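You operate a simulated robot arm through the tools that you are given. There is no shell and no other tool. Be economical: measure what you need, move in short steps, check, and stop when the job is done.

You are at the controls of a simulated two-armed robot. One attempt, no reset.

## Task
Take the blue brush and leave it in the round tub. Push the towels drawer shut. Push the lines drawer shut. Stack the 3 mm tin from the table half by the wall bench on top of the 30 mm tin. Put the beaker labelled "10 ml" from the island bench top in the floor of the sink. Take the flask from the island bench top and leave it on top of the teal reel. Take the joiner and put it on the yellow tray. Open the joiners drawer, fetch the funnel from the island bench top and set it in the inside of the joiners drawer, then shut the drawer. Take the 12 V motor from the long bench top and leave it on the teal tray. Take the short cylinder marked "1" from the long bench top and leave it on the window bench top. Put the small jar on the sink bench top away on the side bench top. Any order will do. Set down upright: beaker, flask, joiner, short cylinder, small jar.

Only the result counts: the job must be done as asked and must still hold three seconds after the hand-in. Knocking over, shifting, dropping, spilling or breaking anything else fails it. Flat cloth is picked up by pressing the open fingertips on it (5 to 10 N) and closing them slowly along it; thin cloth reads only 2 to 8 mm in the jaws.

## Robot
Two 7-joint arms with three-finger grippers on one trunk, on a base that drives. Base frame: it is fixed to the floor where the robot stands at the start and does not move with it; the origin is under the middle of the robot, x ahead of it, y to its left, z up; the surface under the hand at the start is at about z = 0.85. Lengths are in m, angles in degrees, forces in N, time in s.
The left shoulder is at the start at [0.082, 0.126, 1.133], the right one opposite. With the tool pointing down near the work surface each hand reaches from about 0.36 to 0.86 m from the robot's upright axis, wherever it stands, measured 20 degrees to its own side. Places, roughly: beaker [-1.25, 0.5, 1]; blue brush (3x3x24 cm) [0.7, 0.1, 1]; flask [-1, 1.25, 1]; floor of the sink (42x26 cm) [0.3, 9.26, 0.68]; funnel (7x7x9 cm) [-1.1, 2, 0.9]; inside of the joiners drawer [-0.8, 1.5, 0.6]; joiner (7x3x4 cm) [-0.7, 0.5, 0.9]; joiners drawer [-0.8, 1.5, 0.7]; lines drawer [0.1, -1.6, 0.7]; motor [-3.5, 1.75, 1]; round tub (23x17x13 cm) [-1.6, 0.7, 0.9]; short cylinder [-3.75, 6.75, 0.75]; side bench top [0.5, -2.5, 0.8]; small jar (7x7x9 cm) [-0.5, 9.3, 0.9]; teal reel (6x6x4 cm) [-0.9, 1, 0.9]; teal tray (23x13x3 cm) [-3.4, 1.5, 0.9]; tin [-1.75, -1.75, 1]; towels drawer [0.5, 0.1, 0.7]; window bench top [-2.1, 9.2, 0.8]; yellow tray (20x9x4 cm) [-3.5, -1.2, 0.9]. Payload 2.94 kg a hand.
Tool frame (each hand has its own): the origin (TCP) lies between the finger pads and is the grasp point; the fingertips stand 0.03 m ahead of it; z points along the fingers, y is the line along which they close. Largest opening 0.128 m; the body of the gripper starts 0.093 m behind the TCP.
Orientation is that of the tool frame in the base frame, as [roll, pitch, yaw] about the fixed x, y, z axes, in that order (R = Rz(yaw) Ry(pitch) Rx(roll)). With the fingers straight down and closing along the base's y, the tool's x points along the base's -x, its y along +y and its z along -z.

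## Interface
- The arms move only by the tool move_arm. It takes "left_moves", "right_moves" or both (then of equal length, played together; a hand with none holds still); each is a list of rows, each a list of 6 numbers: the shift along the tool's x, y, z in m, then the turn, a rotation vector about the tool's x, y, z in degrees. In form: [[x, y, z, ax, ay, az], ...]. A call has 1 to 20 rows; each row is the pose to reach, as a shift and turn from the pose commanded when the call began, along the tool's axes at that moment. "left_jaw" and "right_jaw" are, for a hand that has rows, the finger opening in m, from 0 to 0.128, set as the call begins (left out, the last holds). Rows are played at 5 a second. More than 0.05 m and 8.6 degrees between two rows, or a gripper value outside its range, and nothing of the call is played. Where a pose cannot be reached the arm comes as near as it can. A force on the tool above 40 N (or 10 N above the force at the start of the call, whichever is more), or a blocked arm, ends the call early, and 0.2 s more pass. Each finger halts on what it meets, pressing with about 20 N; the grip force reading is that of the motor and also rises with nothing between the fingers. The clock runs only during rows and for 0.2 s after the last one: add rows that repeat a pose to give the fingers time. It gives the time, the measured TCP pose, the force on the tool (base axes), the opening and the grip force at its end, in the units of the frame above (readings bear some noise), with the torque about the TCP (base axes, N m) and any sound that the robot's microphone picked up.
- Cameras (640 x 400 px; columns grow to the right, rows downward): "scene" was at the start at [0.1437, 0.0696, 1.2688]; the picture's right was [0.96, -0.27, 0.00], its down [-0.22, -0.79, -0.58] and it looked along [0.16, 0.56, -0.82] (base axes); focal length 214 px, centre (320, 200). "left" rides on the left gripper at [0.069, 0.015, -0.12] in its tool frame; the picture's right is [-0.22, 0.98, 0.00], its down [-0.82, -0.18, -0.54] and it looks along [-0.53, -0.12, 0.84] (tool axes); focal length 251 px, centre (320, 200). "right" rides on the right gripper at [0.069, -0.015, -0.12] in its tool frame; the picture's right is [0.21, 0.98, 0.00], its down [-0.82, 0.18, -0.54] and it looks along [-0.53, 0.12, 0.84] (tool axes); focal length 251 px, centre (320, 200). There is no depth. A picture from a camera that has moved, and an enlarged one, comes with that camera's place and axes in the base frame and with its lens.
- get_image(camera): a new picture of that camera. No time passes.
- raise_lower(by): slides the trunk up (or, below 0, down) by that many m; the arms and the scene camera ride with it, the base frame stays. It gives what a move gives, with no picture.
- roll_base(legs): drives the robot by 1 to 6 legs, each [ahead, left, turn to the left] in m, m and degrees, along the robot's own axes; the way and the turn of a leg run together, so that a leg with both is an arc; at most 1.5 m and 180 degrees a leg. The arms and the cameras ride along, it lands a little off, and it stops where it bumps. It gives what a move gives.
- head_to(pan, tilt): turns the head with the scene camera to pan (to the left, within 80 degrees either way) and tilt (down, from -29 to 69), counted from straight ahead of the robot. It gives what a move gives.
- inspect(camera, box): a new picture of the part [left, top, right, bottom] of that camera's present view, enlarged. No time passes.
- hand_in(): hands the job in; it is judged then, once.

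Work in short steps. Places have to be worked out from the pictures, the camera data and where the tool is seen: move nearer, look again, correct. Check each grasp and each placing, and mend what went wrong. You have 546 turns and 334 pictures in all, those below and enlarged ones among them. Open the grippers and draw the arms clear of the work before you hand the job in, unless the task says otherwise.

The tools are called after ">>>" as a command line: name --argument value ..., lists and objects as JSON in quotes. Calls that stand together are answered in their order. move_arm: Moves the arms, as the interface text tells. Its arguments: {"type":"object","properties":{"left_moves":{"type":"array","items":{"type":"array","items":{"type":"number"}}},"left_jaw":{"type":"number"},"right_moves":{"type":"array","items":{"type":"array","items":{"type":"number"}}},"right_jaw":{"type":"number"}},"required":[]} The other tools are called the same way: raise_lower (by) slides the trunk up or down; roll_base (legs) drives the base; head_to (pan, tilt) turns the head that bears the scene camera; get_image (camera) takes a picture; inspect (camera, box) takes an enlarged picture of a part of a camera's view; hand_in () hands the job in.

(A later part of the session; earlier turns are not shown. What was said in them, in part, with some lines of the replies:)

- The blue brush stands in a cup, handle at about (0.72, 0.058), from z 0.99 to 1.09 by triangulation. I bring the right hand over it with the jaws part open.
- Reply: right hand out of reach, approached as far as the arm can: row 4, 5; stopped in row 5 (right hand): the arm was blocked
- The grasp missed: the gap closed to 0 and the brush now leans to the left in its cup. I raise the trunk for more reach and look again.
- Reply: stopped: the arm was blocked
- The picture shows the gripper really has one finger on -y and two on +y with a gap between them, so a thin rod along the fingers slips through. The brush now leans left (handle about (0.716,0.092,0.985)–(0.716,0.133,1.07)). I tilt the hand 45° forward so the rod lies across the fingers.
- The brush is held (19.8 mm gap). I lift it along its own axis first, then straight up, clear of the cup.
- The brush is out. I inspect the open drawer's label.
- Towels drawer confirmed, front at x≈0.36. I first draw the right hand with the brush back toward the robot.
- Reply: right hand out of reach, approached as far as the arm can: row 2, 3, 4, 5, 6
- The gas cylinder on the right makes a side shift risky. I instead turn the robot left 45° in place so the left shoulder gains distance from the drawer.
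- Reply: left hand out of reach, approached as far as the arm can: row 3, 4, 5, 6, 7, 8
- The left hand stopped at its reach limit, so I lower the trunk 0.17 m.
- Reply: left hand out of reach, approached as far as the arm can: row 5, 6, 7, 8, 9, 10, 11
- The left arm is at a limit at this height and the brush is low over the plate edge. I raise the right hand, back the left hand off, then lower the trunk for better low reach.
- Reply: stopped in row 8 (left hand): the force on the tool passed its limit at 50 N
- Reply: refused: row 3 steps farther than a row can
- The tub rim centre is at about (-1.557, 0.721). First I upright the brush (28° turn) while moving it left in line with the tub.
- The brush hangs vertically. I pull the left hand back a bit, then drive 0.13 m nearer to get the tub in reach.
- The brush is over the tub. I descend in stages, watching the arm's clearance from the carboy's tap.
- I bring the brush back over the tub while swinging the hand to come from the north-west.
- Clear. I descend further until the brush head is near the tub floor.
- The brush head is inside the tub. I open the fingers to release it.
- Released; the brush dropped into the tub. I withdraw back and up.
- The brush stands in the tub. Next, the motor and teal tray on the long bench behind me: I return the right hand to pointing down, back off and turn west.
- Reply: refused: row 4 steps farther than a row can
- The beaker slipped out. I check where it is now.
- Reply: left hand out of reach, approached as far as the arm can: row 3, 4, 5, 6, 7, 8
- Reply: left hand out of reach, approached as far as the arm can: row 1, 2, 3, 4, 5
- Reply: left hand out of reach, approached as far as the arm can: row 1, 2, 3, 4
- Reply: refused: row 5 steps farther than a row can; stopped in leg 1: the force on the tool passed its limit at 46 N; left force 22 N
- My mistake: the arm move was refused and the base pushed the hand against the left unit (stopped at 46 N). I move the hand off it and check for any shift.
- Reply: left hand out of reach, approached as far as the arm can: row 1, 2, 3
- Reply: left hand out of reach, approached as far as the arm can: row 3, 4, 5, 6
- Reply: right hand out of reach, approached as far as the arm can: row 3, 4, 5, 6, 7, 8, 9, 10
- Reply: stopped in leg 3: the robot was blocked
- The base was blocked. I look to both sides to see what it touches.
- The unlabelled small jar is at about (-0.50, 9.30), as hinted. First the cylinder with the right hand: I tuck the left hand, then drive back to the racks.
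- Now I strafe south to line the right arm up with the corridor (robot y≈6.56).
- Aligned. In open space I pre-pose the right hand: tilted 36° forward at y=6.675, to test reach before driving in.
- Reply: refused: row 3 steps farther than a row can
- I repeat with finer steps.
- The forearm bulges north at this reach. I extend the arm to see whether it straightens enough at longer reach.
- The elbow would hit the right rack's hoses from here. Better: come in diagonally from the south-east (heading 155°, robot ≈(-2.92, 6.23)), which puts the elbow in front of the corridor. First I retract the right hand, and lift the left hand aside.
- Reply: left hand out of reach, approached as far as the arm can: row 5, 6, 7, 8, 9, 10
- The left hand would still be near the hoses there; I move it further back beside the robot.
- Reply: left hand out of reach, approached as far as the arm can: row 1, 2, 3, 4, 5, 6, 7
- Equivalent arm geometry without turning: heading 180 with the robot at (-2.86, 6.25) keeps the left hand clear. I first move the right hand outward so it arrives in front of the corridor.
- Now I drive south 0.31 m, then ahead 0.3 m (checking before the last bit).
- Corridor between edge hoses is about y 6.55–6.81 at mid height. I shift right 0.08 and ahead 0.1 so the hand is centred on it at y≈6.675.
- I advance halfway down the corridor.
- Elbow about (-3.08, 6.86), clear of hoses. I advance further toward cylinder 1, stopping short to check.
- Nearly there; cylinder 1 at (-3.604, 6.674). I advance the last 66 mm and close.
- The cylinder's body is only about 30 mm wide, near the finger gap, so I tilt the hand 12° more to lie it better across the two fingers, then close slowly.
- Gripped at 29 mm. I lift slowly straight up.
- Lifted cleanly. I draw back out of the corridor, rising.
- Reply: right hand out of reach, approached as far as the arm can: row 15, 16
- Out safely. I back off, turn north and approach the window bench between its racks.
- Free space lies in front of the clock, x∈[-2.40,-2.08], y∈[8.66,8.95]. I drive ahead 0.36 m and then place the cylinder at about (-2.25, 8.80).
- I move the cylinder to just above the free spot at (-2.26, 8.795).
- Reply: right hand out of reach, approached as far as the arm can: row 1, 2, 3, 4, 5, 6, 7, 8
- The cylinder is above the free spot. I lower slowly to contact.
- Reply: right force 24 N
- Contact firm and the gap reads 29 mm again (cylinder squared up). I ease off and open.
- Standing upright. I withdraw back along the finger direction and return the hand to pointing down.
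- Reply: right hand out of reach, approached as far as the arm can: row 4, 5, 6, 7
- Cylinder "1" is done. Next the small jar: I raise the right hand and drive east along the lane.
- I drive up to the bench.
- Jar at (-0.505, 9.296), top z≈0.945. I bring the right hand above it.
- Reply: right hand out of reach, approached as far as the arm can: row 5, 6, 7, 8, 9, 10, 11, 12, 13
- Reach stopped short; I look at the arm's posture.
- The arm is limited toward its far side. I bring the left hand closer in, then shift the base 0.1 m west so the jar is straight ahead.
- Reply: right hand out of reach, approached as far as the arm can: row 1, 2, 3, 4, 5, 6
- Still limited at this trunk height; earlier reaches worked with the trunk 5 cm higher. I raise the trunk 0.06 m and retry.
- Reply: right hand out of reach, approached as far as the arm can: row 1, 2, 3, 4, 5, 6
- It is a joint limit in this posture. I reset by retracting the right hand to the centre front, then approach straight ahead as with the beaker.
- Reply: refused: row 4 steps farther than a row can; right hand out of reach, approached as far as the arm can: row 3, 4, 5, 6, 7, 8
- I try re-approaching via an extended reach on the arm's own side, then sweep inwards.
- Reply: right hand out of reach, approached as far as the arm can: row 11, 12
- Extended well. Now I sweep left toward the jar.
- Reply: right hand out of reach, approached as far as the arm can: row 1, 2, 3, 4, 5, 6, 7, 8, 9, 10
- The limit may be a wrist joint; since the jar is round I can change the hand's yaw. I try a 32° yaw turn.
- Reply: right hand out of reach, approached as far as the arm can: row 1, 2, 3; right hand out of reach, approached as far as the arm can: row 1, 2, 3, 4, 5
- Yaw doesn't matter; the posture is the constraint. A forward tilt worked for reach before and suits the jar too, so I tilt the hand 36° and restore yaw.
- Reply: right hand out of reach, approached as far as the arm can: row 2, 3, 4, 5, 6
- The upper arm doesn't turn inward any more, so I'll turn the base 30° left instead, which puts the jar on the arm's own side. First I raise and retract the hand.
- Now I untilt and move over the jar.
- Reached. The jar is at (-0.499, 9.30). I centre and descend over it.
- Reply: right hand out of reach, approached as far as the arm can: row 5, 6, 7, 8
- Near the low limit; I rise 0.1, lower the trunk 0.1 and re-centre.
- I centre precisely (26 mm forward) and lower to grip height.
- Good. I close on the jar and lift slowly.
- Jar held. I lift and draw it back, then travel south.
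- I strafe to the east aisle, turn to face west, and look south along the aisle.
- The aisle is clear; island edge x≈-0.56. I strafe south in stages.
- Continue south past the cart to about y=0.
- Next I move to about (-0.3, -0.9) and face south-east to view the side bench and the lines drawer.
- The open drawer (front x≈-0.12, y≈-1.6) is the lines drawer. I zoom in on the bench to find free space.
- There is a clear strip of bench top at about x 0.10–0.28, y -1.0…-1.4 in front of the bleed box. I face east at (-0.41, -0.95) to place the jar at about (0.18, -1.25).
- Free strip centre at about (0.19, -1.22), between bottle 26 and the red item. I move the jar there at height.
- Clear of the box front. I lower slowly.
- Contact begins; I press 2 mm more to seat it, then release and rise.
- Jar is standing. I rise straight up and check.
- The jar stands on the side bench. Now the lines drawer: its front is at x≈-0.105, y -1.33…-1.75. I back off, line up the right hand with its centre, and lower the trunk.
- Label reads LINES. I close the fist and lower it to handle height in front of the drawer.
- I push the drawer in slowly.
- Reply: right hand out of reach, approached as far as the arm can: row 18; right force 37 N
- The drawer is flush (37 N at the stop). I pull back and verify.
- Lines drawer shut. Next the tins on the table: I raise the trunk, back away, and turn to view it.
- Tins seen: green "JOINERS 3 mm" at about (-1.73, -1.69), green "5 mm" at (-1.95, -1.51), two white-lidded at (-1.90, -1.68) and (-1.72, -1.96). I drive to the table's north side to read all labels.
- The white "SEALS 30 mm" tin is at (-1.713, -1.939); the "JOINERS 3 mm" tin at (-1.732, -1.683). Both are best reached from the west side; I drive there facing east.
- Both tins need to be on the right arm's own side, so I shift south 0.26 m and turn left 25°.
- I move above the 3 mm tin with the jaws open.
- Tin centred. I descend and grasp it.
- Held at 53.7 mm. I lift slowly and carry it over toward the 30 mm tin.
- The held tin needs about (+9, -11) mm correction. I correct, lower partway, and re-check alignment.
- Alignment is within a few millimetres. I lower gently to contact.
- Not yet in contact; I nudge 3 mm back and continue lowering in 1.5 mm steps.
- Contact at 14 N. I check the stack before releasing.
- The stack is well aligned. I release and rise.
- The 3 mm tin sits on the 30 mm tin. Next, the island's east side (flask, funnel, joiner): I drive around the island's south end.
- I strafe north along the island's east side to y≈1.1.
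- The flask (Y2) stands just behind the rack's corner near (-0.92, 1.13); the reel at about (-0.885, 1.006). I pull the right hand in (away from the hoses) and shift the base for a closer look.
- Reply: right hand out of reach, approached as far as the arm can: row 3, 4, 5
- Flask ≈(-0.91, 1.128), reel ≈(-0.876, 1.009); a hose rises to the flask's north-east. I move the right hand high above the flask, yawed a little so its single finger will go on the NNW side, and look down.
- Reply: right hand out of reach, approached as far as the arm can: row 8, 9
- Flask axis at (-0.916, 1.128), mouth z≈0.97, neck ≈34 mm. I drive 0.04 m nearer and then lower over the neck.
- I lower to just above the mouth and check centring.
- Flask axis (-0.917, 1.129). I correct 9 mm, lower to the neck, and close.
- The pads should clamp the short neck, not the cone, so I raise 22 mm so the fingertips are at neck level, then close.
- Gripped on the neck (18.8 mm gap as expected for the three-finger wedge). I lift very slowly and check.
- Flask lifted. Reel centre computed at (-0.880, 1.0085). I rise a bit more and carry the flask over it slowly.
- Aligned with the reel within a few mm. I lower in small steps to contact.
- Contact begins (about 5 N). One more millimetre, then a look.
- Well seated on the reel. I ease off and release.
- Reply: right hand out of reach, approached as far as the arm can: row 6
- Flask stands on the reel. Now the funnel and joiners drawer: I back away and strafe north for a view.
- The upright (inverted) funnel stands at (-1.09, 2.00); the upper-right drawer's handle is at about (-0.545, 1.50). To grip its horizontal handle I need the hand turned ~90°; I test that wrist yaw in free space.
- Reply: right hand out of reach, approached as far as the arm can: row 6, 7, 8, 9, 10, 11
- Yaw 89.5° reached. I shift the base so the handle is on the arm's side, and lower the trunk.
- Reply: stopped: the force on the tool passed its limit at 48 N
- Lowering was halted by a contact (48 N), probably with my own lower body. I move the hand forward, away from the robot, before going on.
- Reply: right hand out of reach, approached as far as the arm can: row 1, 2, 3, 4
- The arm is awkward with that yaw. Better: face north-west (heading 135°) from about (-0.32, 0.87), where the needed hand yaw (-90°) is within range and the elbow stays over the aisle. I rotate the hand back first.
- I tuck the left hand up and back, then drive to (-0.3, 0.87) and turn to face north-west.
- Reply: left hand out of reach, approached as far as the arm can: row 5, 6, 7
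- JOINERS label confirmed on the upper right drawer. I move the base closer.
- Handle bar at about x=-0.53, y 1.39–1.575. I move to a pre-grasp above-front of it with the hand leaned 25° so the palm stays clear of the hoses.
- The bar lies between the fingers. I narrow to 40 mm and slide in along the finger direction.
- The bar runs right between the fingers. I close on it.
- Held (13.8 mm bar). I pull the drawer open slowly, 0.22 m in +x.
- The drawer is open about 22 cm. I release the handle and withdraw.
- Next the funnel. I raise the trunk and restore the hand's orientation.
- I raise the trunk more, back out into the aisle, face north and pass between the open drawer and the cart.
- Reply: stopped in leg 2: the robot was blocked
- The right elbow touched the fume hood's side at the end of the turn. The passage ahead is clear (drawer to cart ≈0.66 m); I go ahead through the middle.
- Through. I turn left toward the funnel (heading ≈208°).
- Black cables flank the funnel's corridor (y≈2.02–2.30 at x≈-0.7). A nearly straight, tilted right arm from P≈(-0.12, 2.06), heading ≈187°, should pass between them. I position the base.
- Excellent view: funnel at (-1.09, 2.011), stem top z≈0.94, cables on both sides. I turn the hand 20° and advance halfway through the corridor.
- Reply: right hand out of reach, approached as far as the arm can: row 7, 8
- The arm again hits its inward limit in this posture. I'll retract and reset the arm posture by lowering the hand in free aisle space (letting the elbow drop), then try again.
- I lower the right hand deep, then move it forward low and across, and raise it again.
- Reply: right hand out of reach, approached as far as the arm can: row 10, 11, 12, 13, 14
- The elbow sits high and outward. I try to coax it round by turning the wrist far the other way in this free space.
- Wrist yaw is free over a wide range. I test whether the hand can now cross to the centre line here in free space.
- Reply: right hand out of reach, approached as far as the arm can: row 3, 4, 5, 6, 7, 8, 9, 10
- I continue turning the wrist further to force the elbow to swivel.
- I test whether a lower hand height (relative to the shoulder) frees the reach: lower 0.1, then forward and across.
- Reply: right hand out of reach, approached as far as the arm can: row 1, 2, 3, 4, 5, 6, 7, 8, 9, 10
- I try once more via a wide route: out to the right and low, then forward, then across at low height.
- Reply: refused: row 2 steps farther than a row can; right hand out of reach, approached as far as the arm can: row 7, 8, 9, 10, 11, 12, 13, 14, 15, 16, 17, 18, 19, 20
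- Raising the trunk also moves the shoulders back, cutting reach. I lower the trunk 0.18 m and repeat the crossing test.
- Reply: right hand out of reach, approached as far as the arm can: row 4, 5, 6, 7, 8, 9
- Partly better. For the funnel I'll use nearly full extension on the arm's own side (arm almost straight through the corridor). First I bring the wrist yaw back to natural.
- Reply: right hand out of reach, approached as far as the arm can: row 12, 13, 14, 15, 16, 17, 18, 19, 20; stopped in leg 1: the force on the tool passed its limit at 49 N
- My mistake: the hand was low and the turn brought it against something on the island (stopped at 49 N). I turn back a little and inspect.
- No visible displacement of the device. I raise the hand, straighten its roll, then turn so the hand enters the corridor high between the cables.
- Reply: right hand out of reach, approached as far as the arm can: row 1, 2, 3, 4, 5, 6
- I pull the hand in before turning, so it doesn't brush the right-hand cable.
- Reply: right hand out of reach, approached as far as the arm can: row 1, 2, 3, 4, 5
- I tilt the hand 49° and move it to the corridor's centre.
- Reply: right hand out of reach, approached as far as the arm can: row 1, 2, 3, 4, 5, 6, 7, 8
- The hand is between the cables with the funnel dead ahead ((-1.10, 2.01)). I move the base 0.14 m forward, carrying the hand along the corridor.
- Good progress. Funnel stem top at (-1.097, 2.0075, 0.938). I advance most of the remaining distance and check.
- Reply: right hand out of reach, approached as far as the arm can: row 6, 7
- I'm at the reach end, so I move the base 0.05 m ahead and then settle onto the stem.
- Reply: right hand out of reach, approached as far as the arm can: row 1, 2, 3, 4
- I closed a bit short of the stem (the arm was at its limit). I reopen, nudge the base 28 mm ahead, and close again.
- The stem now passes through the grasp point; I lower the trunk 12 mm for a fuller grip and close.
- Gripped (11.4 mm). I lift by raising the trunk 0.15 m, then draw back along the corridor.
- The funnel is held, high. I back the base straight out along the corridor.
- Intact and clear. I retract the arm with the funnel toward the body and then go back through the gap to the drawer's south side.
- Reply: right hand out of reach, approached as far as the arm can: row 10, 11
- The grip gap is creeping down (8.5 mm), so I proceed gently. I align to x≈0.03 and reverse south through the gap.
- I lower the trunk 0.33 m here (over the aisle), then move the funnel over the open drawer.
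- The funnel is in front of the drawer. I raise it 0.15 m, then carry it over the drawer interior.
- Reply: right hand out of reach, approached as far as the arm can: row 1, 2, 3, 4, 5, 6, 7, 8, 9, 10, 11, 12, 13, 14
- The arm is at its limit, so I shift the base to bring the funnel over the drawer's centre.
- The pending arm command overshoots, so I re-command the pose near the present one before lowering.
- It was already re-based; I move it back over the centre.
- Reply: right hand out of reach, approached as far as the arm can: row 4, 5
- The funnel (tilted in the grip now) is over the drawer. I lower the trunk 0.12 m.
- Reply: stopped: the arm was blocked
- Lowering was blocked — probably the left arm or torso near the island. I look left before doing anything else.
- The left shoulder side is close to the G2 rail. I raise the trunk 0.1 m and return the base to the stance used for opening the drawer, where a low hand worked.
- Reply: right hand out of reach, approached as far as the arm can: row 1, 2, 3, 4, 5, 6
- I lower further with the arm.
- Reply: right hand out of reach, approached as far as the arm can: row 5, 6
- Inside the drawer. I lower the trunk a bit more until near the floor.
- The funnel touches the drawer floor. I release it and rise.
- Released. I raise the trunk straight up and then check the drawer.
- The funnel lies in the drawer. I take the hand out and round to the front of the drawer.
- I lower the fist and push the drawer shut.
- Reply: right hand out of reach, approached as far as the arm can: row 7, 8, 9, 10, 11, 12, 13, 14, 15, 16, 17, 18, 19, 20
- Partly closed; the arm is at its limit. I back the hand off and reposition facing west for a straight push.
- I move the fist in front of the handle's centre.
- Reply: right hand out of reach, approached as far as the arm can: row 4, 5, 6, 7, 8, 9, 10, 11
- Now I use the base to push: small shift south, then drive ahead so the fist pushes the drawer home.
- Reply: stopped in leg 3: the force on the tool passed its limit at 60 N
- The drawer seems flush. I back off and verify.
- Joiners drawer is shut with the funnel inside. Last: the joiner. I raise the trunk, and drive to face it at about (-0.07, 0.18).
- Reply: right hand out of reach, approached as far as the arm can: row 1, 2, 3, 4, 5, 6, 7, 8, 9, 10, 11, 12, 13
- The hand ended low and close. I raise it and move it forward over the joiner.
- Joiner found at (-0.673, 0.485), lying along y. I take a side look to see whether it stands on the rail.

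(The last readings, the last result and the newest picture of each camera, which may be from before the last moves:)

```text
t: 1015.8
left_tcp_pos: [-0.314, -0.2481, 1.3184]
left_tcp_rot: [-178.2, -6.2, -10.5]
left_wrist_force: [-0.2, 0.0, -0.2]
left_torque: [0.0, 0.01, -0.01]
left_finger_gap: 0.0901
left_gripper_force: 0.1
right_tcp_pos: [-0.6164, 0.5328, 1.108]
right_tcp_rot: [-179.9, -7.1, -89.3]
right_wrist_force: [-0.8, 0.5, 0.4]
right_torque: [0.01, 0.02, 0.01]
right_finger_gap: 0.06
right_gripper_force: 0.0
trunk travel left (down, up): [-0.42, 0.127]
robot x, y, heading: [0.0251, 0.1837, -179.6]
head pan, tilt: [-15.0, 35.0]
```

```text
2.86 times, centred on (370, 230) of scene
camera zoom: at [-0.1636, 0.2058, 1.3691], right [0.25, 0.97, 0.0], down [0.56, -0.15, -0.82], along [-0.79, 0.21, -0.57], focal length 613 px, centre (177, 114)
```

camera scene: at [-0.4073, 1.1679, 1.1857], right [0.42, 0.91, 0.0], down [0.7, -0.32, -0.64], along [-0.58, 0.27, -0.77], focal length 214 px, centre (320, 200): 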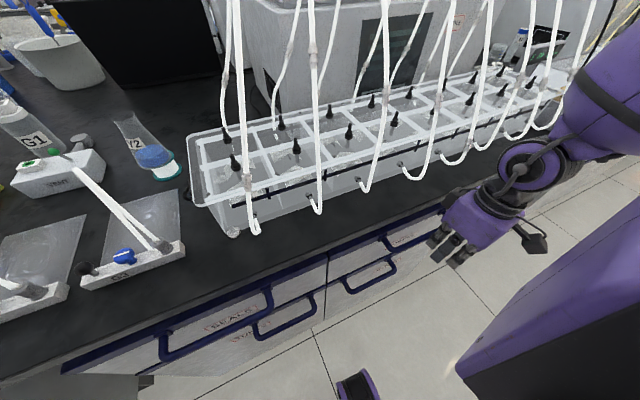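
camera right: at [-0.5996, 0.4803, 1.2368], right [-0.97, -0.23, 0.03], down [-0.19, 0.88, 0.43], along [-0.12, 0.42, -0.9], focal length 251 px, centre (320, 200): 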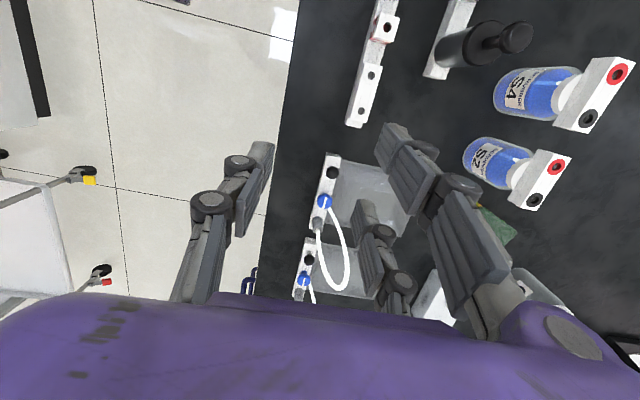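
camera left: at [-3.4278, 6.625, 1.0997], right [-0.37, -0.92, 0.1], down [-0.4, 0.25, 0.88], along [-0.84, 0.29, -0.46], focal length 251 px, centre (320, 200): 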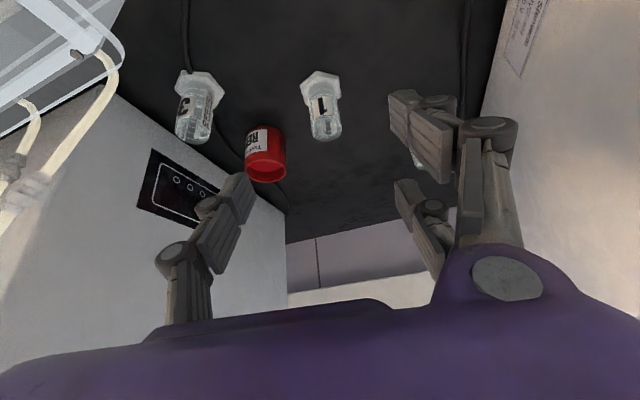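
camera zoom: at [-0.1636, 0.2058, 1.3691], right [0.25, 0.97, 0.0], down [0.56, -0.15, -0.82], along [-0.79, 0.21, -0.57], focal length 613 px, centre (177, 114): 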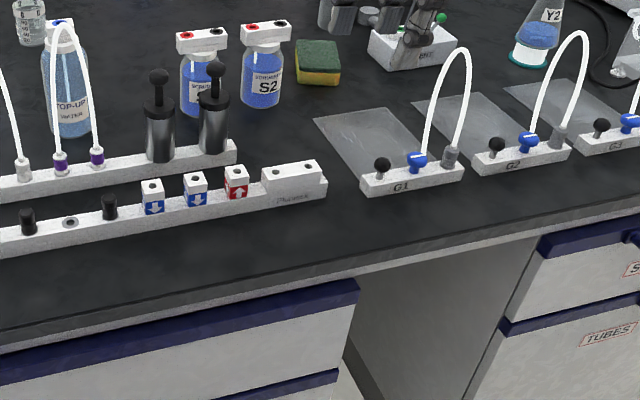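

>>> inspect --camera "scene" --box '[340, 205, 400, 240]'

>>> inspect --camera "right" --box '[310, 0, 430, 150]'

```text
10.67 times, centred on (370, 222) of scene
camera zoom: at [-0.1636, 0.2058, 1.3691], right [0.25, 0.97, 0.0], down [0.56, -0.15, -0.82], along [-0.79, 0.21, -0.57], focal length 2288 px, centre (-213, -40)
```

zoom: 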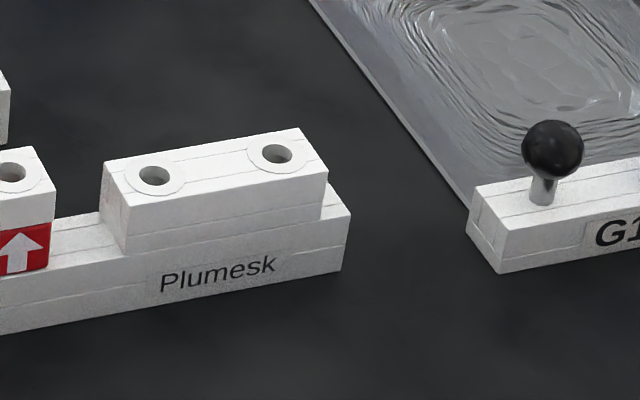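

```text
2.67 times, centred on (370, 75) of right
camera zoom: at [-0.6007, 0.4798, 1.2357], right [-0.97, -0.22, 0.03], down [-0.19, 0.88, 0.43], along [-0.12, 0.42, -0.9], focal length 670 px, centre (187, 533)
```

zoom: 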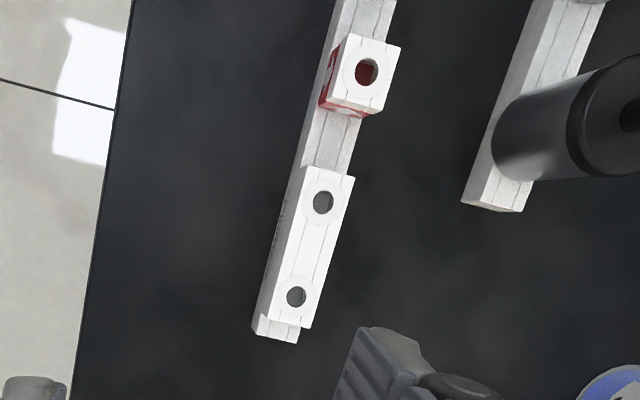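

The joiner sits on the rail's end (top z≈0.90, rail top ≈0.88), centred (-0.668, 0.4825). I'll grip only its upper part. I level the hand and move above it.

>>> move_arm --right_moves '[[0.01, 0.01, 0.03, 0, -2.5, 0], [0.02, 0.02, 0.06, 0, -5, 0], [0.035, 0.035, 0.09, 0, -7.1, 0], [0.05, 0.052, 0.12, 0, -7.1, 0], [0.05, 0.052, 0.14, 0, -7.1, 0], [0.05, 0.052, 0.14, 0, -7.1, 0]]' --right_jaw 0.055

>>> get_image --camera "right"

```text
t: 1017.2
left_tcp_pos: [-0.3131, -0.2485, 1.3195]
left_tcp_rot: [-178.3, -6.1, -10.5]
left_wrist_force: [-0.3, 0.6, 0.3]
left_torque: [0.06, 0.02, 0.01]
left_finger_gap: 0.0901
left_gripper_force: 0.1
right_tcp_pos: [-0.6417, 0.495, 1.0]
right_tcp_rot: [180.0, -0.1, -89.4]
right_wrist_force: [-0.6, 0.0, 0.9]
right_torque: [0.04, 0.05, 0.04]
right_finger_gap: 0.055
right_gripper_force: 0.1
right hand out of reach, approached as far as the arm can: row 3, 4, 5, 6
trunk travel left (down, up): [-0.42, 0.127]
robot x, y, heading: [0.0243, 0.1841, -179.6]
head pan, tilt: [-15.0, 35.0]
```

```text
41 pictures are left
camera right: at [-0.6253, 0.4262, 1.1196], right [-0.97, -0.23, 0.0], down [-0.19, 0.82, 0.54], along [-0.12, 0.52, -0.84], focal length 251 px, centre (320, 200)
```

right: 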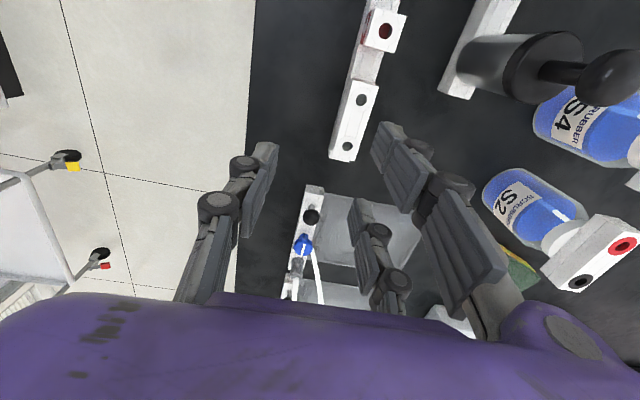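

I nudge the base 0.06 m closer, and centre on the joiner at (-0.668, 0.480).

>>> roll_base --legs '[[0.06, 0, 0]]'

>>> move_arm --right_moves '[[0.007, -0.017, 0.01, 0, 0, 0], [0.015, -0.034, 0.03, 0, 0, 0], [0.015, -0.034, 0.05, 0, 0, 0], [0.015, -0.034, 0.05, 0, 0, 0]]'

>>> get_image --camera "right"

```text
t: 1018.2
left_tcp_pos: [-0.3734, -0.2487, 1.3192]
left_tcp_rot: [-178.4, -6.0, -10.5]
left_wrist_force: [-0.1, -0.2, 0.5]
left_torque: [-0.02, -0.02, 0.04]
left_finger_gap: 0.0899
left_gripper_force: 0.1
right_tcp_pos: [-0.7016, 0.4939, 0.9993]
right_tcp_rot: [180.0, -0.2, -89.4]
right_wrist_force: [-0.9, -0.3, -0.1]
right_torque: [-0.02, -0.02, 0.01]
right_finger_gap: 0.0549
right_gripper_force: 0.1
trunk travel left (down, up): [-0.42, 0.127]
robot x, y, heading: [-0.0363, 0.1823, -179.7]
head pan, tilt: [-15.0, 35.0]
```

```text
t: 1019.2
left_tcp_pos: [-0.3728, -0.2485, 1.3189]
left_tcp_rot: [-178.3, -6.0, -10.5]
left_wrist_force: [-0.3, 0.2, 0.2]
left_torque: [-0.02, 0.0, -0.02]
left_finger_gap: 0.0896
left_gripper_force: 0.1
right_tcp_pos: [-0.6671, 0.4802, 0.95]
right_tcp_rot: [179.9, -0.2, -89.5]
right_wrist_force: [-0.1, -0.5, -0.7]
right_torque: [0.02, -0.01, 0.0]
right_finger_gap: 0.0551
right_gripper_force: 0.2
trunk travel left (down, up): [-0.42, 0.127]
robot x, y, heading: [-0.0357, 0.1836, -179.6]
head pan, tilt: [-15.0, 35.0]
```

```text
40 pictures are left
camera right: at [-0.6506, 0.4116, 1.07], right [-0.97, -0.23, 0.0], down [-0.19, 0.82, 0.54], along [-0.12, 0.52, -0.84], focal length 251 px, centre (320, 200)
```

right: 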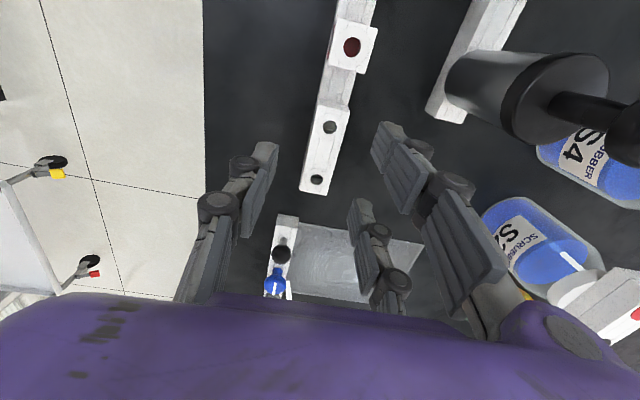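

Centred. I lower so the tips are just above the rail and close.

>>> move_arm --right_moves '[[0.002, 0, 0.012, 0, 0, 0], [0.003, 0, 0.024, 0, 0, 0], [0.003, 0, 0.035, 0, 0, 0], [0.003, 0, 0.035, 0, 0, 0]]'

>>> move_arm --right_moves '[[0, 0, 0, 0, 0, 0], [0, 0, 0, 0, 0, 0], [0, 0, 0, 0, 0, 0], [0, 0, 0, 0, 0, 0]]' --right_jaw 0.0

>>> get_image --camera "right"

```text
t: 1020.2
left_tcp_pos: [-0.3728, -0.2482, 1.3194]
left_tcp_rot: [-178.4, -6.0, -10.5]
left_wrist_force: [-0.7, 0.7, 0.7]
left_torque: [0.0, 0.01, -0.02]
left_finger_gap: 0.0898
left_gripper_force: 0.0
right_tcp_pos: [-0.6678, 0.476, 0.915]
right_tcp_rot: [-180.0, -0.1, -89.4]
right_wrist_force: [1.0, 0.6, -0.2]
right_torque: [0.0, 0.02, 0.0]
right_finger_gap: 0.0549
right_gripper_force: 0.1
trunk travel left (down, up): [-0.42, 0.127]
robot x, y, heading: [-0.0367, 0.1827, -180.0]
head pan, tilt: [-15.0, 35.0]
```

```text
t: 1021.2
left_tcp_pos: [-0.3739, -0.2486, 1.3194]
left_tcp_rot: [-178.3, -6.0, -10.5]
left_wrist_force: [0.1, 0.1, 0.2]
left_torque: [0.05, -0.02, 0.01]
left_finger_gap: 0.0903
left_gripper_force: 0.2
right_tcp_pos: [-0.6675, 0.4767, 0.9144]
right_tcp_rot: [-180.0, -0.2, -89.5]
right_wrist_force: [-2.5, -0.4, -0.5]
right_torque: [-0.02, 0.11, 0.03]
right_finger_gap: 0.0218
right_gripper_force: 19.8
trunk travel left (down, up): [-0.42, 0.127]
robot x, y, heading: [-0.0307, 0.1825, -179.8]
head pan, tilt: [-15.0, 35.0]
```

```text
39 pictures are left
camera right: at [-0.6513, 0.4084, 1.0348], right [-0.97, -0.23, 0.0], down [-0.19, 0.82, 0.54], along [-0.12, 0.52, -0.84], focal length 251 px, centre (320, 200)
```

right: 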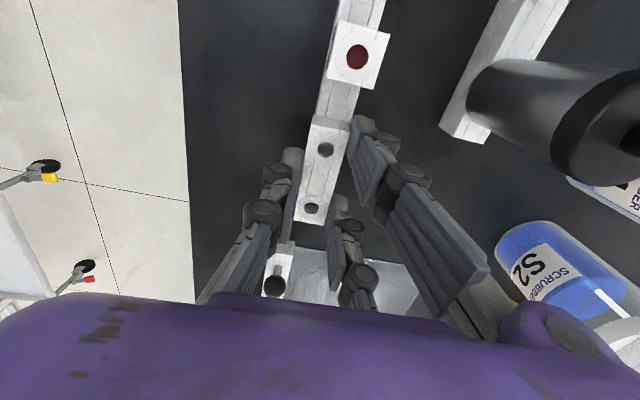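

Gripped (21.8 mm). I lift slowly straight up.

>>> move_arm --right_moves '[[0, 0, -0.003, 0, 0, 0], [0, 0, -0.006, 0, 0, 0], [0, 0, -0.01, 0, 0, 0], [0, 0, -0.015, 0, 0, 0], [0, 0, -0.02, 0, 0, 0], [0, 0, -0.03, 0, 0, 0], [0, 0, -0.04, 0, 0, 0], [0, 0, -0.055, 0, 0, 0], [0, 0, -0.07, 0, 0, 0]]'

>>> get_image --camera "right"

```text
t: 1023.2
left_tcp_pos: [-0.3734, -0.2483, 1.3196]
left_tcp_rot: [-178.3, -6.0, -10.6]
left_wrist_force: [0.3, -0.3, 0.3]
left_torque: [0.0, 0.06, -0.04]
left_finger_gap: 0.0902
left_gripper_force: 0.0
right_tcp_pos: [-0.6674, 0.4777, 0.9854]
right_tcp_rot: [-179.8, -0.2, -89.4]
right_wrist_force: [-0.2, -0.6, 0.6]
right_torque: [0.0, 0.04, 0.01]
right_finger_gap: 0.0219
right_gripper_force: 20.0
trunk travel left (down, up): [-0.42, 0.127]
robot x, y, heading: [-0.0327, 0.1861, -179.9]
head pan, tilt: [-15.0, 35.0]
```

```text
38 pictures are left
camera right: at [-0.6503, 0.4083, 1.1051], right [-0.97, -0.23, 0.0], down [-0.19, 0.82, 0.54], along [-0.12, 0.52, -0.84], focal length 251 px, centre (320, 200)
```

right: 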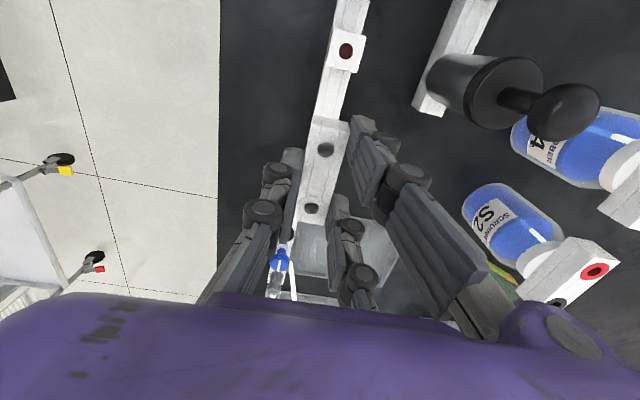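

The joiner is out. I raise it, then drive around to the long bench near the yellow tray.

>>> move_arm --right_moves '[[0, 0, -0.03, 0, 0, 0], [0, 0, -0.06, 0, 0, 0], [0, 0, -0.09, 0, 0, 0], [0, -0.02, -0.12, 0, 0, 0], [0, -0.04, -0.15, 0, 0, 0], [0, -0.07, -0.18, 0, 0, 0], [0, -0.1, -0.2, 0, 0, 0], [0, -0.13, -0.21, 0, 0, 0], [0, -0.13, -0.21, 0, 0, 0]]'

>>> roll_base --legs '[[-0.05, 0.8, 0], [1.4, 0, 0], [1.2, 0, 0]]'

>>> head_to --pan 15 --tilt 30

>>> get_image --camera "scene"

```text
t: 1025.2
left_tcp_pos: [-0.3736, -0.2491, 1.3191]
left_tcp_rot: [-178.3, -6.1, -10.6]
left_wrist_force: [1.0, 0.1, -0.2]
left_torque: [0.03, 0.0, 0.01]
left_finger_gap: 0.0899
left_gripper_force: 0.1
right_tcp_pos: [-0.5385, 0.4794, 1.1936]
right_tcp_rot: [-179.8, -0.1, -89.4]
right_wrist_force: [0.3, 0.0, -0.9]
right_torque: [-0.01, 0.01, -0.04]
right_finger_gap: 0.0218
right_gripper_force: 20.1
trunk travel left (down, up): [-0.42, 0.127]
robot x, y, heading: [-0.0327, 0.1851, -180.1]
head pan, tilt: [-15.0, 35.0]
```

```text
t: 1031.5
left_tcp_pos: [-0.3213, -0.9652, 1.3212]
left_tcp_rot: [-178.8, -6.1, -9.3]
left_wrist_force: [0.0, -0.7, 0.1]
left_torque: [0.02, 0.02, 0.03]
left_finger_gap: 0.0898
left_gripper_force: 0.1
right_tcp_pos: [-0.4987, -0.2432, 1.1914]
right_tcp_rot: [-179.8, -0.6, -88.3]
right_wrist_force: [-0.3, -0.7, -0.4]
right_torque: [0.02, -0.06, -0.04]
right_finger_gap: 0.0219
right_gripper_force: 20.5
trunk travel left (down, up): [-0.42, 0.127]
robot x, y, heading: [0.0129, -0.5376, -178.8]
head pan, tilt: [-15.0, 35.0]
stopped in leg 1: the robot was blocked; the commanded pose is now the measured one
```

```text
t: 1032.5
left_tcp_pos: [-0.323, -0.9608, 1.3239]
left_tcp_rot: [-179.0, -6.3, -9.6]
left_wrist_force: [0.0, 0.3, -0.2]
left_torque: [-0.04, -0.04, 0.01]
left_finger_gap: 0.0899
left_gripper_force: 0.0
right_tcp_pos: [-0.497, -0.2393, 1.1906]
right_tcp_rot: [-179.9, -0.9, -88.5]
right_wrist_force: [-0.1, -0.5, -1.0]
right_torque: [-0.02, 0.0, 0.01]
right_finger_gap: 0.0215
right_gripper_force: 19.6
trunk travel left (down, up): [-0.42, 0.127]
robot x, y, heading: [0.0124, -0.5395, -178.8]
head pan, tilt: [15.0, 30.0]
```

```text
37 pictures are left
camera scene: at [-0.1808, -0.5512, 1.3768], right [-0.28, 0.96, -0.01], down [0.48, 0.13, -0.87], along [-0.83, -0.25, -0.5], focal length 214 px, centre (320, 200)
```

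scene: 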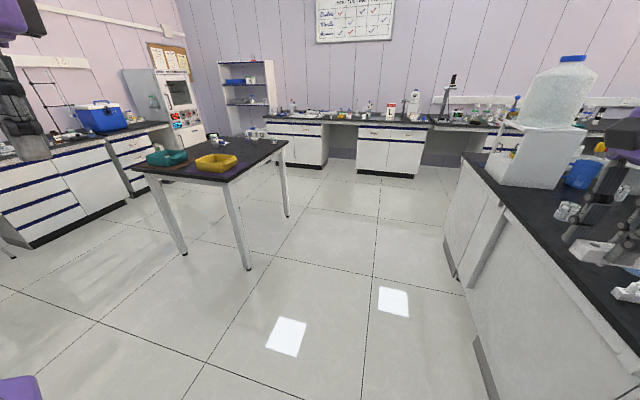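

I bumped something on the left rear — perhaps the gas cylinder. I move straight away from it and look back.

>>> roll_base --legs '[[0.35, 0, -1]]'

>>> roll_base --legs '[[0.5, 0, 0], [0, 0, 100]]'

>>> head_to --pan 55 --tilt 15

>>> get_image --camera "scene"

```text
t: 1034.8
left_tcp_pos: [-0.6801, -0.9738, 1.3198]
left_tcp_rot: [-178.3, -6.0, -10.6]
left_wrist_force: [-0.2, 0.4, 0.6]
left_torque: [0.0, 0.0, -0.04]
left_finger_gap: 0.0899
left_gripper_force: 0.1
right_tcp_pos: [-0.8416, -0.2464, 1.1956]
right_tcp_rot: [180.0, -0.2, -89.6]
right_wrist_force: [0.4, 0.0, -0.1]
right_torque: [0.0, 0.03, -0.02]
right_finger_gap: 0.022
right_gripper_force: 19.8
trunk travel left (down, up): [-0.42, 0.127]
robot x, y, heading: [-0.3386, -0.5448, -180.1]
head pan, tilt: [15.0, 30.0]
```

```text
t: 1042.0
left_tcp_pos: [-0.3569, -0.8045, 1.3195]
left_tcp_rot: [-178.2, -6.0, 89.3]
left_wrist_force: [-0.3, -0.3, 0.1]
left_torque: [-0.03, 0.01, -0.03]
left_finger_gap: 0.0899
left_gripper_force: 0.1
right_tcp_pos: [-1.0448, -1.0897, 1.1933]
right_tcp_rot: [-179.9, -0.2, 10.5]
right_wrist_force: [0.3, 0.2, 0.6]
right_torque: [0.0, 0.0, 0.01]
right_finger_gap: 0.0217
right_gripper_force: 20.3
trunk travel left (down, up): [-0.42, 0.127]
robot x, y, heading: [-0.8394, -0.5447, -80.2]
head pan, tilt: [15.0, 30.0]
```

```text
t: 1043.0
left_tcp_pos: [-0.3554, -0.8045, 1.3193]
left_tcp_rot: [-178.4, -6.0, 89.3]
left_wrist_force: [-0.3, 0.7, -0.4]
left_torque: [-0.01, 0.04, 0.02]
left_finger_gap: 0.0899
left_gripper_force: 0.0
right_tcp_pos: [-1.0446, -1.0894, 1.1946]
right_tcp_rot: [-179.9, 0.0, 10.5]
right_wrist_force: [-1.0, 0.1, 0.2]
right_torque: [0.0, 0.0, -0.02]
right_finger_gap: 0.0216
right_gripper_force: 19.6
trunk travel left (down, up): [-0.42, 0.127]
robot x, y, heading: [-0.8408, -0.5422, -80.0]
head pan, tilt: [55.0, 15.0]
```

```text
36 pictures are left
camera scene: at [-0.7372, -0.6853, 1.4011], right [-0.42, -0.91, 0.0], down [-0.23, 0.11, -0.97], along [0.88, -0.41, -0.26], focal length 214 px, centre (320, 200)
```

scene: 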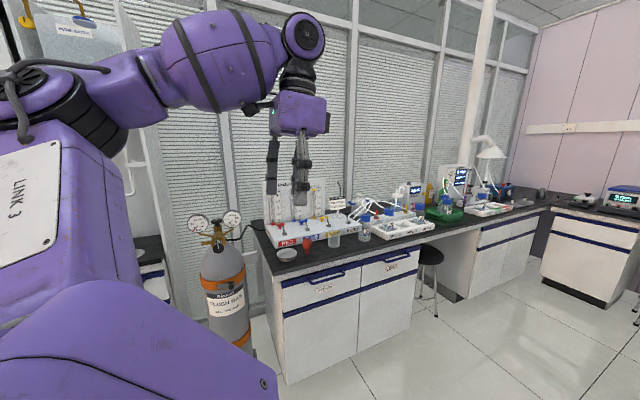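

The gas cylinder stands upright and everything there is fine. I carry on to the long bench.

>>> roll_base --legs '[[0, 0, -100], [1.4, 0, 0], [0.45, 0, 0], [0, 0.85, 0]]'

>>> head_to --pan -10 --tilt 40

>>> get_image --camera "scene"

```text
t: 1064.0
left_tcp_pos: [-3.0489, -1.8094, 1.3184]
left_tcp_rot: [-178.3, -6.1, -10.9]
left_wrist_force: [0.3, 1.2, 0.6]
left_torque: [-0.01, -0.01, 0.01]
left_finger_gap: 0.0898
left_gripper_force: 0.1
right_tcp_pos: [-3.2084, -1.0808, 1.1947]
right_tcp_rot: [-179.9, -0.2, -89.7]
right_wrist_force: [0.3, 0.3, -1.0]
right_torque: [0.01, -0.01, -0.02]
right_finger_gap: 0.0217
right_gripper_force: 20.2
trunk travel left (down, up): [-0.42, 0.127]
robot x, y, heading: [-2.707, -1.3831, 179.7]
head pan, tilt: [55.0, 15.0]
```

```text
t: 1065.3
left_tcp_pos: [-3.0483, -1.8099, 1.3189]
left_tcp_rot: [-178.3, -6.0, -11.0]
left_wrist_force: [0.5, 0.3, -0.6]
left_torque: [0.01, 0.0, -0.02]
left_finger_gap: 0.0896
left_gripper_force: 0.0
right_tcp_pos: [-3.2075, -1.0805, 1.1955]
right_tcp_rot: [-179.9, -0.1, -89.8]
right_wrist_force: [0.1, -0.8, -1.1]
right_torque: [0.02, -0.02, -0.03]
right_finger_gap: 0.022
right_gripper_force: 20.0
trunk travel left (down, up): [-0.42, 0.127]
robot x, y, heading: [-2.7083, -1.3804, 179.9]
head pan, tilt: [-10.0, 40.0]
```

```text
35 pictures are left
camera scene: at [-2.8936, -1.3648, 1.3616], right [0.18, 0.98, 0.0], down [0.63, -0.11, -0.77], along [-0.75, 0.14, -0.64], focal length 214 px, centre (320, 200)
```

scene: 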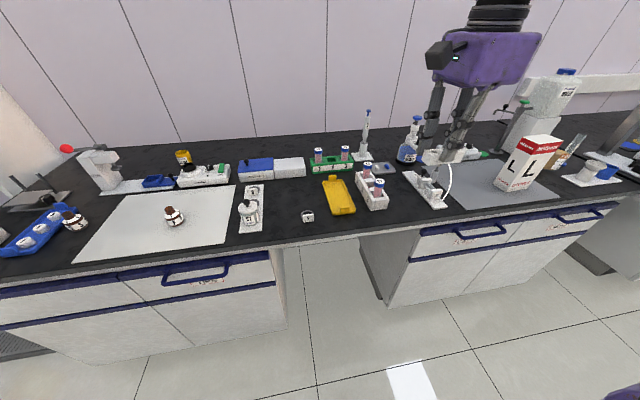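

The yellow tray is centred at (-3.505, -1.18), long axis along x. I move closer and turn the joiner 90° so it fits lengthwise.

>>> roll_base --legs '[[0.16, 0.1, 0]]'

>>> move_arm --right_moves '[[0, 0, 0, 0, 0, -7.5], [0, 0, 0, 0, 0, -15], [0, 0, 0, 0, 0, -22.5], [0, 0, 0, 0, 0, -30], [0, 0, 0, 0, 0, -37.5], [0, 0, 0, 0, 0, -45], [0, 0, 0, 0, 0, -52.5], [0, 0, 0, 0, 0, -60], [0, 0, 0, 0, 0, -67.5], [0, 0, 0, 0, 0, -75], [0, 0, 0, 0, 0, -82.5], [0, 0, 0, 0, 0, -90], [0, 0, 0, 0, 0, -90]]'

>>> get_image --camera "right"

```text
t: 1066.9
left_tcp_pos: [-3.2094, -1.9071, 1.3208]
left_tcp_rot: [-178.3, -6.1, -10.8]
left_wrist_force: [0.0, -0.2, 0.7]
left_torque: [0.0, 0.01, 0.04]
left_finger_gap: 0.0901
left_gripper_force: 0.0
right_tcp_pos: [-3.3688, -1.1784, 1.1955]
right_tcp_rot: [-180.0, -0.2, -89.8]
right_wrist_force: [-0.7, 0.1, -0.1]
right_torque: [-0.03, -0.01, -0.02]
right_finger_gap: 0.0217
right_gripper_force: 19.6
trunk travel left (down, up): [-0.42, 0.127]
robot x, y, heading: [-2.8675, -1.4764, 179.5]
head pan, tilt: [-10.0, 40.0]
```

```text
t: 1069.7
left_tcp_pos: [-3.2094, -1.9077, 1.3187]
left_tcp_rot: [-178.4, -6.0, -10.9]
left_wrist_force: [0.1, -0.8, -0.1]
left_torque: [-0.03, -0.03, 0.05]
left_finger_gap: 0.0898
left_gripper_force: 0.0
right_tcp_pos: [-3.3698, -1.1799, 1.1937]
right_tcp_rot: [179.8, -0.1, 0.3]
right_wrist_force: [0.9, 0.2, -0.6]
right_torque: [0.0, -0.02, 0.01]
right_finger_gap: 0.0215
right_gripper_force: 20.3
trunk travel left (down, up): [-0.42, 0.127]
robot x, y, heading: [-2.8676, -1.4814, 180.0]
head pan, tilt: [-10.0, 40.0]
```

```text
34 pictures are left
camera right: at [-3.2989, -1.163, 1.3144], right [0.22, -0.98, 0.0], down [-0.82, -0.18, 0.54], along [-0.53, -0.12, -0.84], focal length 251 px, centre (320, 200)
```

right: 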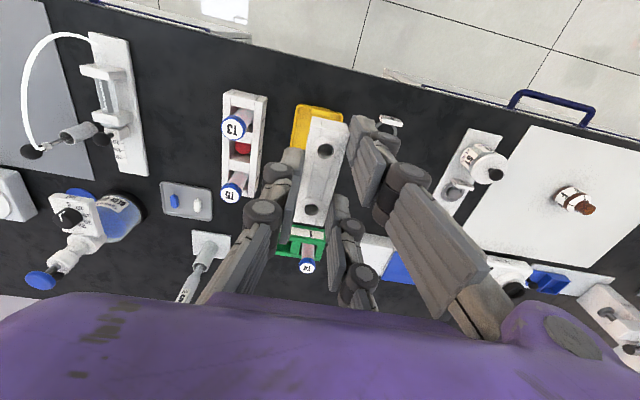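

I move over the tray's centre (-3.497, -1.185) and down to a hover.

>>> move_arm --right_moves '[[-0.015, 0.001, 0.01, 0, 0, 0], [-0.035, 0.002, 0.03, 0, 0, 0], [-0.055, 0.003, 0.05, 0, 0, 0], [-0.075, 0.004, 0.08, 0, 0, 0], [-0.095, 0.005, 0.11, 0, 0, 0], [-0.115, 0.005, 0.14, 0, 0, 0], [-0.128, 0.005, 0.17, 0, 0, 0], [-0.128, 0.005, 0.2, 0, 0, 0], [-0.128, 0.005, 0.2, 0, 0, 0]]'

>>> get_image --camera "right"

>>> inspect --camera "scene" --box '[320, 130, 480, 250]'

```text
t: 1071.7
left_tcp_pos: [-3.2113, -1.9083, 1.3185]
left_tcp_rot: [-178.4, -6.1, -11.0]
left_wrist_force: [0.6, -1.0, 0.7]
left_torque: [-0.01, -0.02, -0.02]
left_finger_gap: 0.0901
left_gripper_force: 0.1
right_tcp_pos: [-3.4959, -1.1848, 0.9954]
right_tcp_rot: [179.9, 0.1, 0.3]
right_wrist_force: [0.1, 0.1, -1.0]
right_torque: [-0.02, 0.0, -0.02]
right_finger_gap: 0.0217
right_gripper_force: 20.1
trunk travel left (down, up): [-0.42, 0.127]
robot x, y, heading: [-2.8656, -1.481, 180.1]
head pan, tilt: [-10.0, 40.0]
```

```text
33 pictures are left
camera right: at [-3.4267, -1.1691, 1.1146], right [0.22, -0.98, 0.0], down [-0.82, -0.18, 0.54], along [-0.53, -0.12, -0.84], focal length 251 px, centre (320, 200)
```

right: 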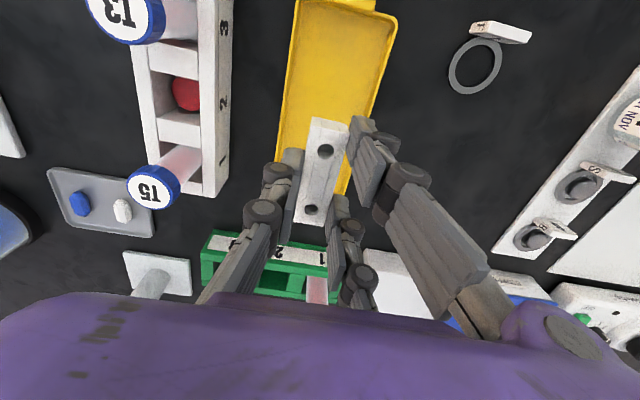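

```text
3.33 times, centred on (400, 190) of scene
camera zoom: at [-3.0544, -1.4632, 1.3617], right [0.18, 0.98, 0.0], down [0.63, -0.11, -0.77], along [-0.75, 0.14, -0.64], focal length 715 px, centre (53, 233)
```

zoom: 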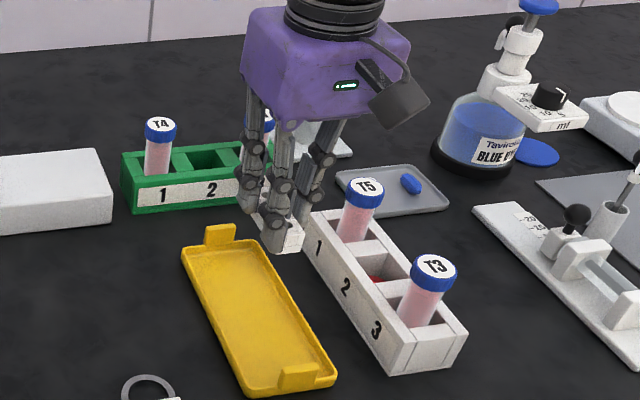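

Well aligned with the tray. I turn 6° to match it and lower gently to contact.

>>> move_arm --right_moves '[[0, 0.001, 0.015, 0, 0, 3], [0, 0.002, 0.03, 0, 0, 6], [0, 0.003, 0.045, 0, 0, 6], [0, 0.003, 0.06, 0, 0, 6], [0, 0.003, 0.07, 0, 0, 6], [0, 0.003, 0.078, 0, 0, 6], [0, 0.003, 0.084, 0, 0, 6], [0, 0.003, 0.084, 0, 0, 6]]'

>>> get_image --camera "right"

```text
t: 1073.5
left_tcp_pos: [-3.2102, -1.9082, 1.3188]
left_tcp_rot: [-178.4, -6.0, -10.9]
left_wrist_force: [0.9, -0.3, 0.7]
left_torque: [0.0, 0.01, 0.0]
left_finger_gap: 0.0898
left_gripper_force: 0.0
right_tcp_pos: [-3.4961, -1.1887, 0.9105]
right_tcp_rot: [179.8, -0.2, -5.9]
right_wrist_force: [-0.5, 0.2, 0.3]
right_torque: [-0.01, -0.04, -0.02]
right_finger_gap: 0.0216
right_gripper_force: 20.1
trunk travel left (down, up): [-0.42, 0.127]
robot x, y, heading: [-2.864, -1.4745, 179.6]
head pan, tilt: [-10.0, 40.0]
```

```text
31 pictures are left
camera right: at [-3.4252, -1.1794, 1.03], right [0.11, -0.99, 0.0], down [-0.84, -0.09, 0.54], along [-0.54, -0.06, -0.84], focal length 251 px, centre (320, 200)
```

right: 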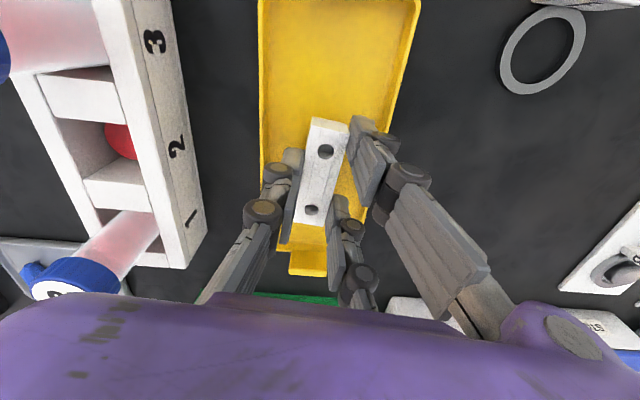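

>>> move_arm --right_moves '[[0, 0, 0.003, 0, 0, 0], [0, 0, 0.006, 0, 0, 0], [0, 0, 0.009, 0, 0, 0], [0, 0, 0.012, 0, 0, 0], [0, 0, 0.015, 0, 0, 0], [0, 0, 0.0175, 0, 0, 0], [0, 0, 0.0195, 0, 0, 0], [0, 0, 0.0195, 0, 0, 0]]'

```text
t: 1075.3
left_tcp_pos: [-3.2079, -1.9087, 1.3192]
left_tcp_rot: [-178.3, -6.1, -10.8]
left_wrist_force: [0.0, 0.1, -0.7]
left_torque: [-0.01, -0.01, -0.01]
left_finger_gap: 0.0897
left_gripper_force: 0.1
right_tcp_pos: [-3.4924, -1.1882, 0.89]
right_tcp_rot: [179.9, -0.2, -5.9]
right_wrist_force: [0.7, -2.5, 6.3]
right_torque: [-0.08, 0.0, 0.01]
right_finger_gap: 0.0219
right_gripper_force: 19.6
trunk travel left (down, up): [-0.42, 0.127]
robot x, y, heading: [-2.8639, -1.4812, 179.4]
head pan, tilt: [-10.0, 40.0]
```

Contact (6.3 N). I open slightly and rise straight up.

>>> move_arm --right_moves '[[0, 0, -0.0005, 0, 0, 0], [0, 0, -0.0005, 0, 0, 0], [0, 0, -0.0005, 0, 0, 0]]' --right_jaw 0.04

>>> move_arm --right_moves '[[0, 0, -0.01, 0, 0, 0], [0, 0, -0.03, 0, 0, 0], [0, 0, -0.06, 0, 0, 0], [0, 0, -0.1, 0, 0, 0], [0, 0, -0.14, 0, 0, 0], [0, 0, -0.18, 0, 0, 0], [0.03, 0, -0.21, 0, 0, 0], [0.06, 0, -0.24, 0, 0, 0], [0.1, 0, -0.26, 0, 0, 0], [0.14, 0, -0.28, 0, 0, 0]]'

>>> inspect --camera "scene" --box '[320, 130, 480, 250]'

```text
t: 1076.1
left_tcp_pos: [-3.2105, -1.9081, 1.3186]
left_tcp_rot: [-178.4, -6.0, -10.9]
left_wrist_force: [0.3, 0.0, -0.2]
left_torque: [0.0, 0.0, -0.02]
left_finger_gap: 0.0898
left_gripper_force: 0.0
right_tcp_pos: [-3.4951, -1.1882, 0.8922]
right_tcp_rot: [179.9, 0.0, -5.8]
right_wrist_force: [0.0, -0.4, -0.1]
right_torque: [-0.02, 0.0, 0.03]
right_finger_gap: 0.0398
right_gripper_force: 0.2
trunk travel left (down, up): [-0.42, 0.127]
robot x, y, heading: [-2.8667, -1.4788, 180.0]
head pan, tilt: [-10.0, 40.0]
```

```text
t: 1078.3
left_tcp_pos: [-3.2082, -1.9074, 1.3206]
left_tcp_rot: [-178.4, -5.9, -10.9]
left_wrist_force: [0.3, 0.2, 0.3]
left_torque: [-0.01, 0.07, 0.01]
left_finger_gap: 0.09
left_gripper_force: 0.1
right_tcp_pos: [-3.355, -1.2016, 1.1726]
right_tcp_rot: [179.8, 0.0, -5.9]
right_wrist_force: [0.5, -0.6, 0.0]
right_torque: [0.0, 0.05, -0.02]
right_finger_gap: 0.0399
right_gripper_force: 0.0
trunk travel left (down, up): [-0.42, 0.127]
robot x, y, heading: [-2.8655, -1.48, 180.0]
head pan, tilt: [-10.0, 40.0]
```

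```text
3.33 times, centred on (400, 190) of scene
camera zoom: at [-3.0528, -1.4628, 1.3619], right [0.18, 0.98, 0.0], down [0.63, -0.11, -0.77], along [-0.75, 0.14, -0.64], focal length 715 px, centre (53, 233)
```

zoom: 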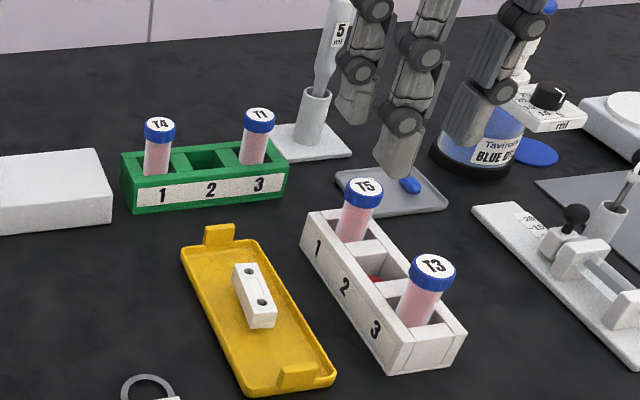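

The joiner stands on the yellow tray. I open the grippers, draw the arms and base clear of the bench.

>>> roll_base --legs '[[-0.35, 0, 0]]'

>>> move_arm --right_moves '[[0, 0, -0.02, 0, 0, 0], [0, 0, -0.03, 0, 0, 0]]' --left_moves '[[0, 0, 0, 0, 0, 0], [0, 0, 0, 0, 0, 0]]' --right_jaw 0.12 --left_jaw 0.12

>>> get_image --camera "scene"

```text
t: 1080.5
left_tcp_pos: [-2.8628, -1.9083, 1.3192]
left_tcp_rot: [-178.4, -6.0, -11.3]
left_wrist_force: [0.3, 0.1, -0.8]
left_torque: [0.01, 0.01, -0.03]
left_finger_gap: 0.0901
left_gripper_force: 0.0
right_tcp_pos: [-3.0066, -1.2012, 1.1703]
right_tcp_rot: [179.8, -0.1, -6.1]
right_wrist_force: [0.0, 0.3, -0.2]
right_torque: [0.0, 0.0, 0.06]
right_finger_gap: 0.0402
right_gripper_force: 0.1
trunk travel left (down, up): [-0.42, 0.127]
robot x, y, heading: [-2.5201, -1.4794, 179.5]
head pan, tilt: [-10.0, 40.0]
```

```text
t: 1081.1
left_tcp_pos: [-2.8614, -1.9085, 1.3191]
left_tcp_rot: [-178.4, -6.0, -11.1]
left_wrist_force: [0.0, -0.3, -0.2]
left_torque: [0.02, 0.02, 0.01]
left_finger_gap: 0.12
left_gripper_force: 0.0
right_tcp_pos: [-3.0057, -1.2015, 1.2022]
right_tcp_rot: [179.9, 0.0, -6.0]
right_wrist_force: [-0.4, -0.3, -0.2]
right_torque: [-0.02, 0.05, 0.0]
right_finger_gap: 0.1193
right_gripper_force: 0.1
trunk travel left (down, up): [-0.42, 0.127]
robot x, y, heading: [-2.5194, -1.4769, 179.5]
head pan, tilt: [-10.0, 40.0]
```

```text
29 pictures are left
camera scene: at [-2.7045, -1.4644, 1.3617], right [0.18, 0.98, 0.0], down [0.63, -0.12, -0.77], along [-0.75, 0.14, -0.64], focal length 214 px, centre (320, 200)
```

scene: 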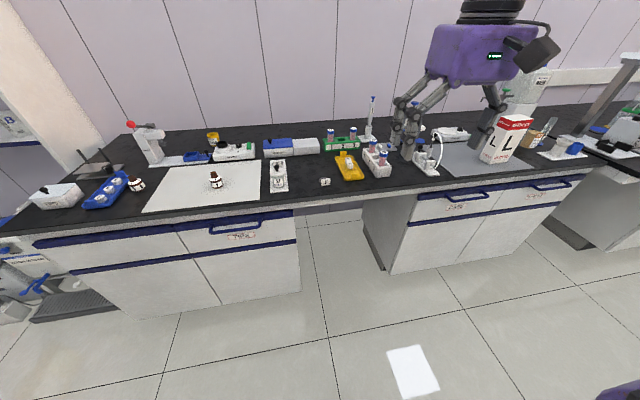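

All tasks are done and the arms are clear with open grippers. I hand in.

>>> hand_in

```text
The job is handed in.
```

I finished every item on the list, checked each with the cameras, and handed the job in; the verdict has not come back.

Four unplanned contacts could count against the "nothing else disturbed" rule:

- **Rack unit near the cylinders:** my left hand pushed against the left unit, stopping at 46 N. I saw no shift.
- **Device beside the funnel:** a turn brought the right hand against it, stopping at 49 N. Its corners measured within about 1 cm of where they were.
- **Gas cylinder:** the base was stopped beside it. It was still standing with its gauges in place when I looked back.
- **Fume hood:** the right elbow seems to have touched its side while I was turning.

The funnel is lying on its side in the joiners drawer, because it slipped a little in the grip. The other items you wanted upright are standing.
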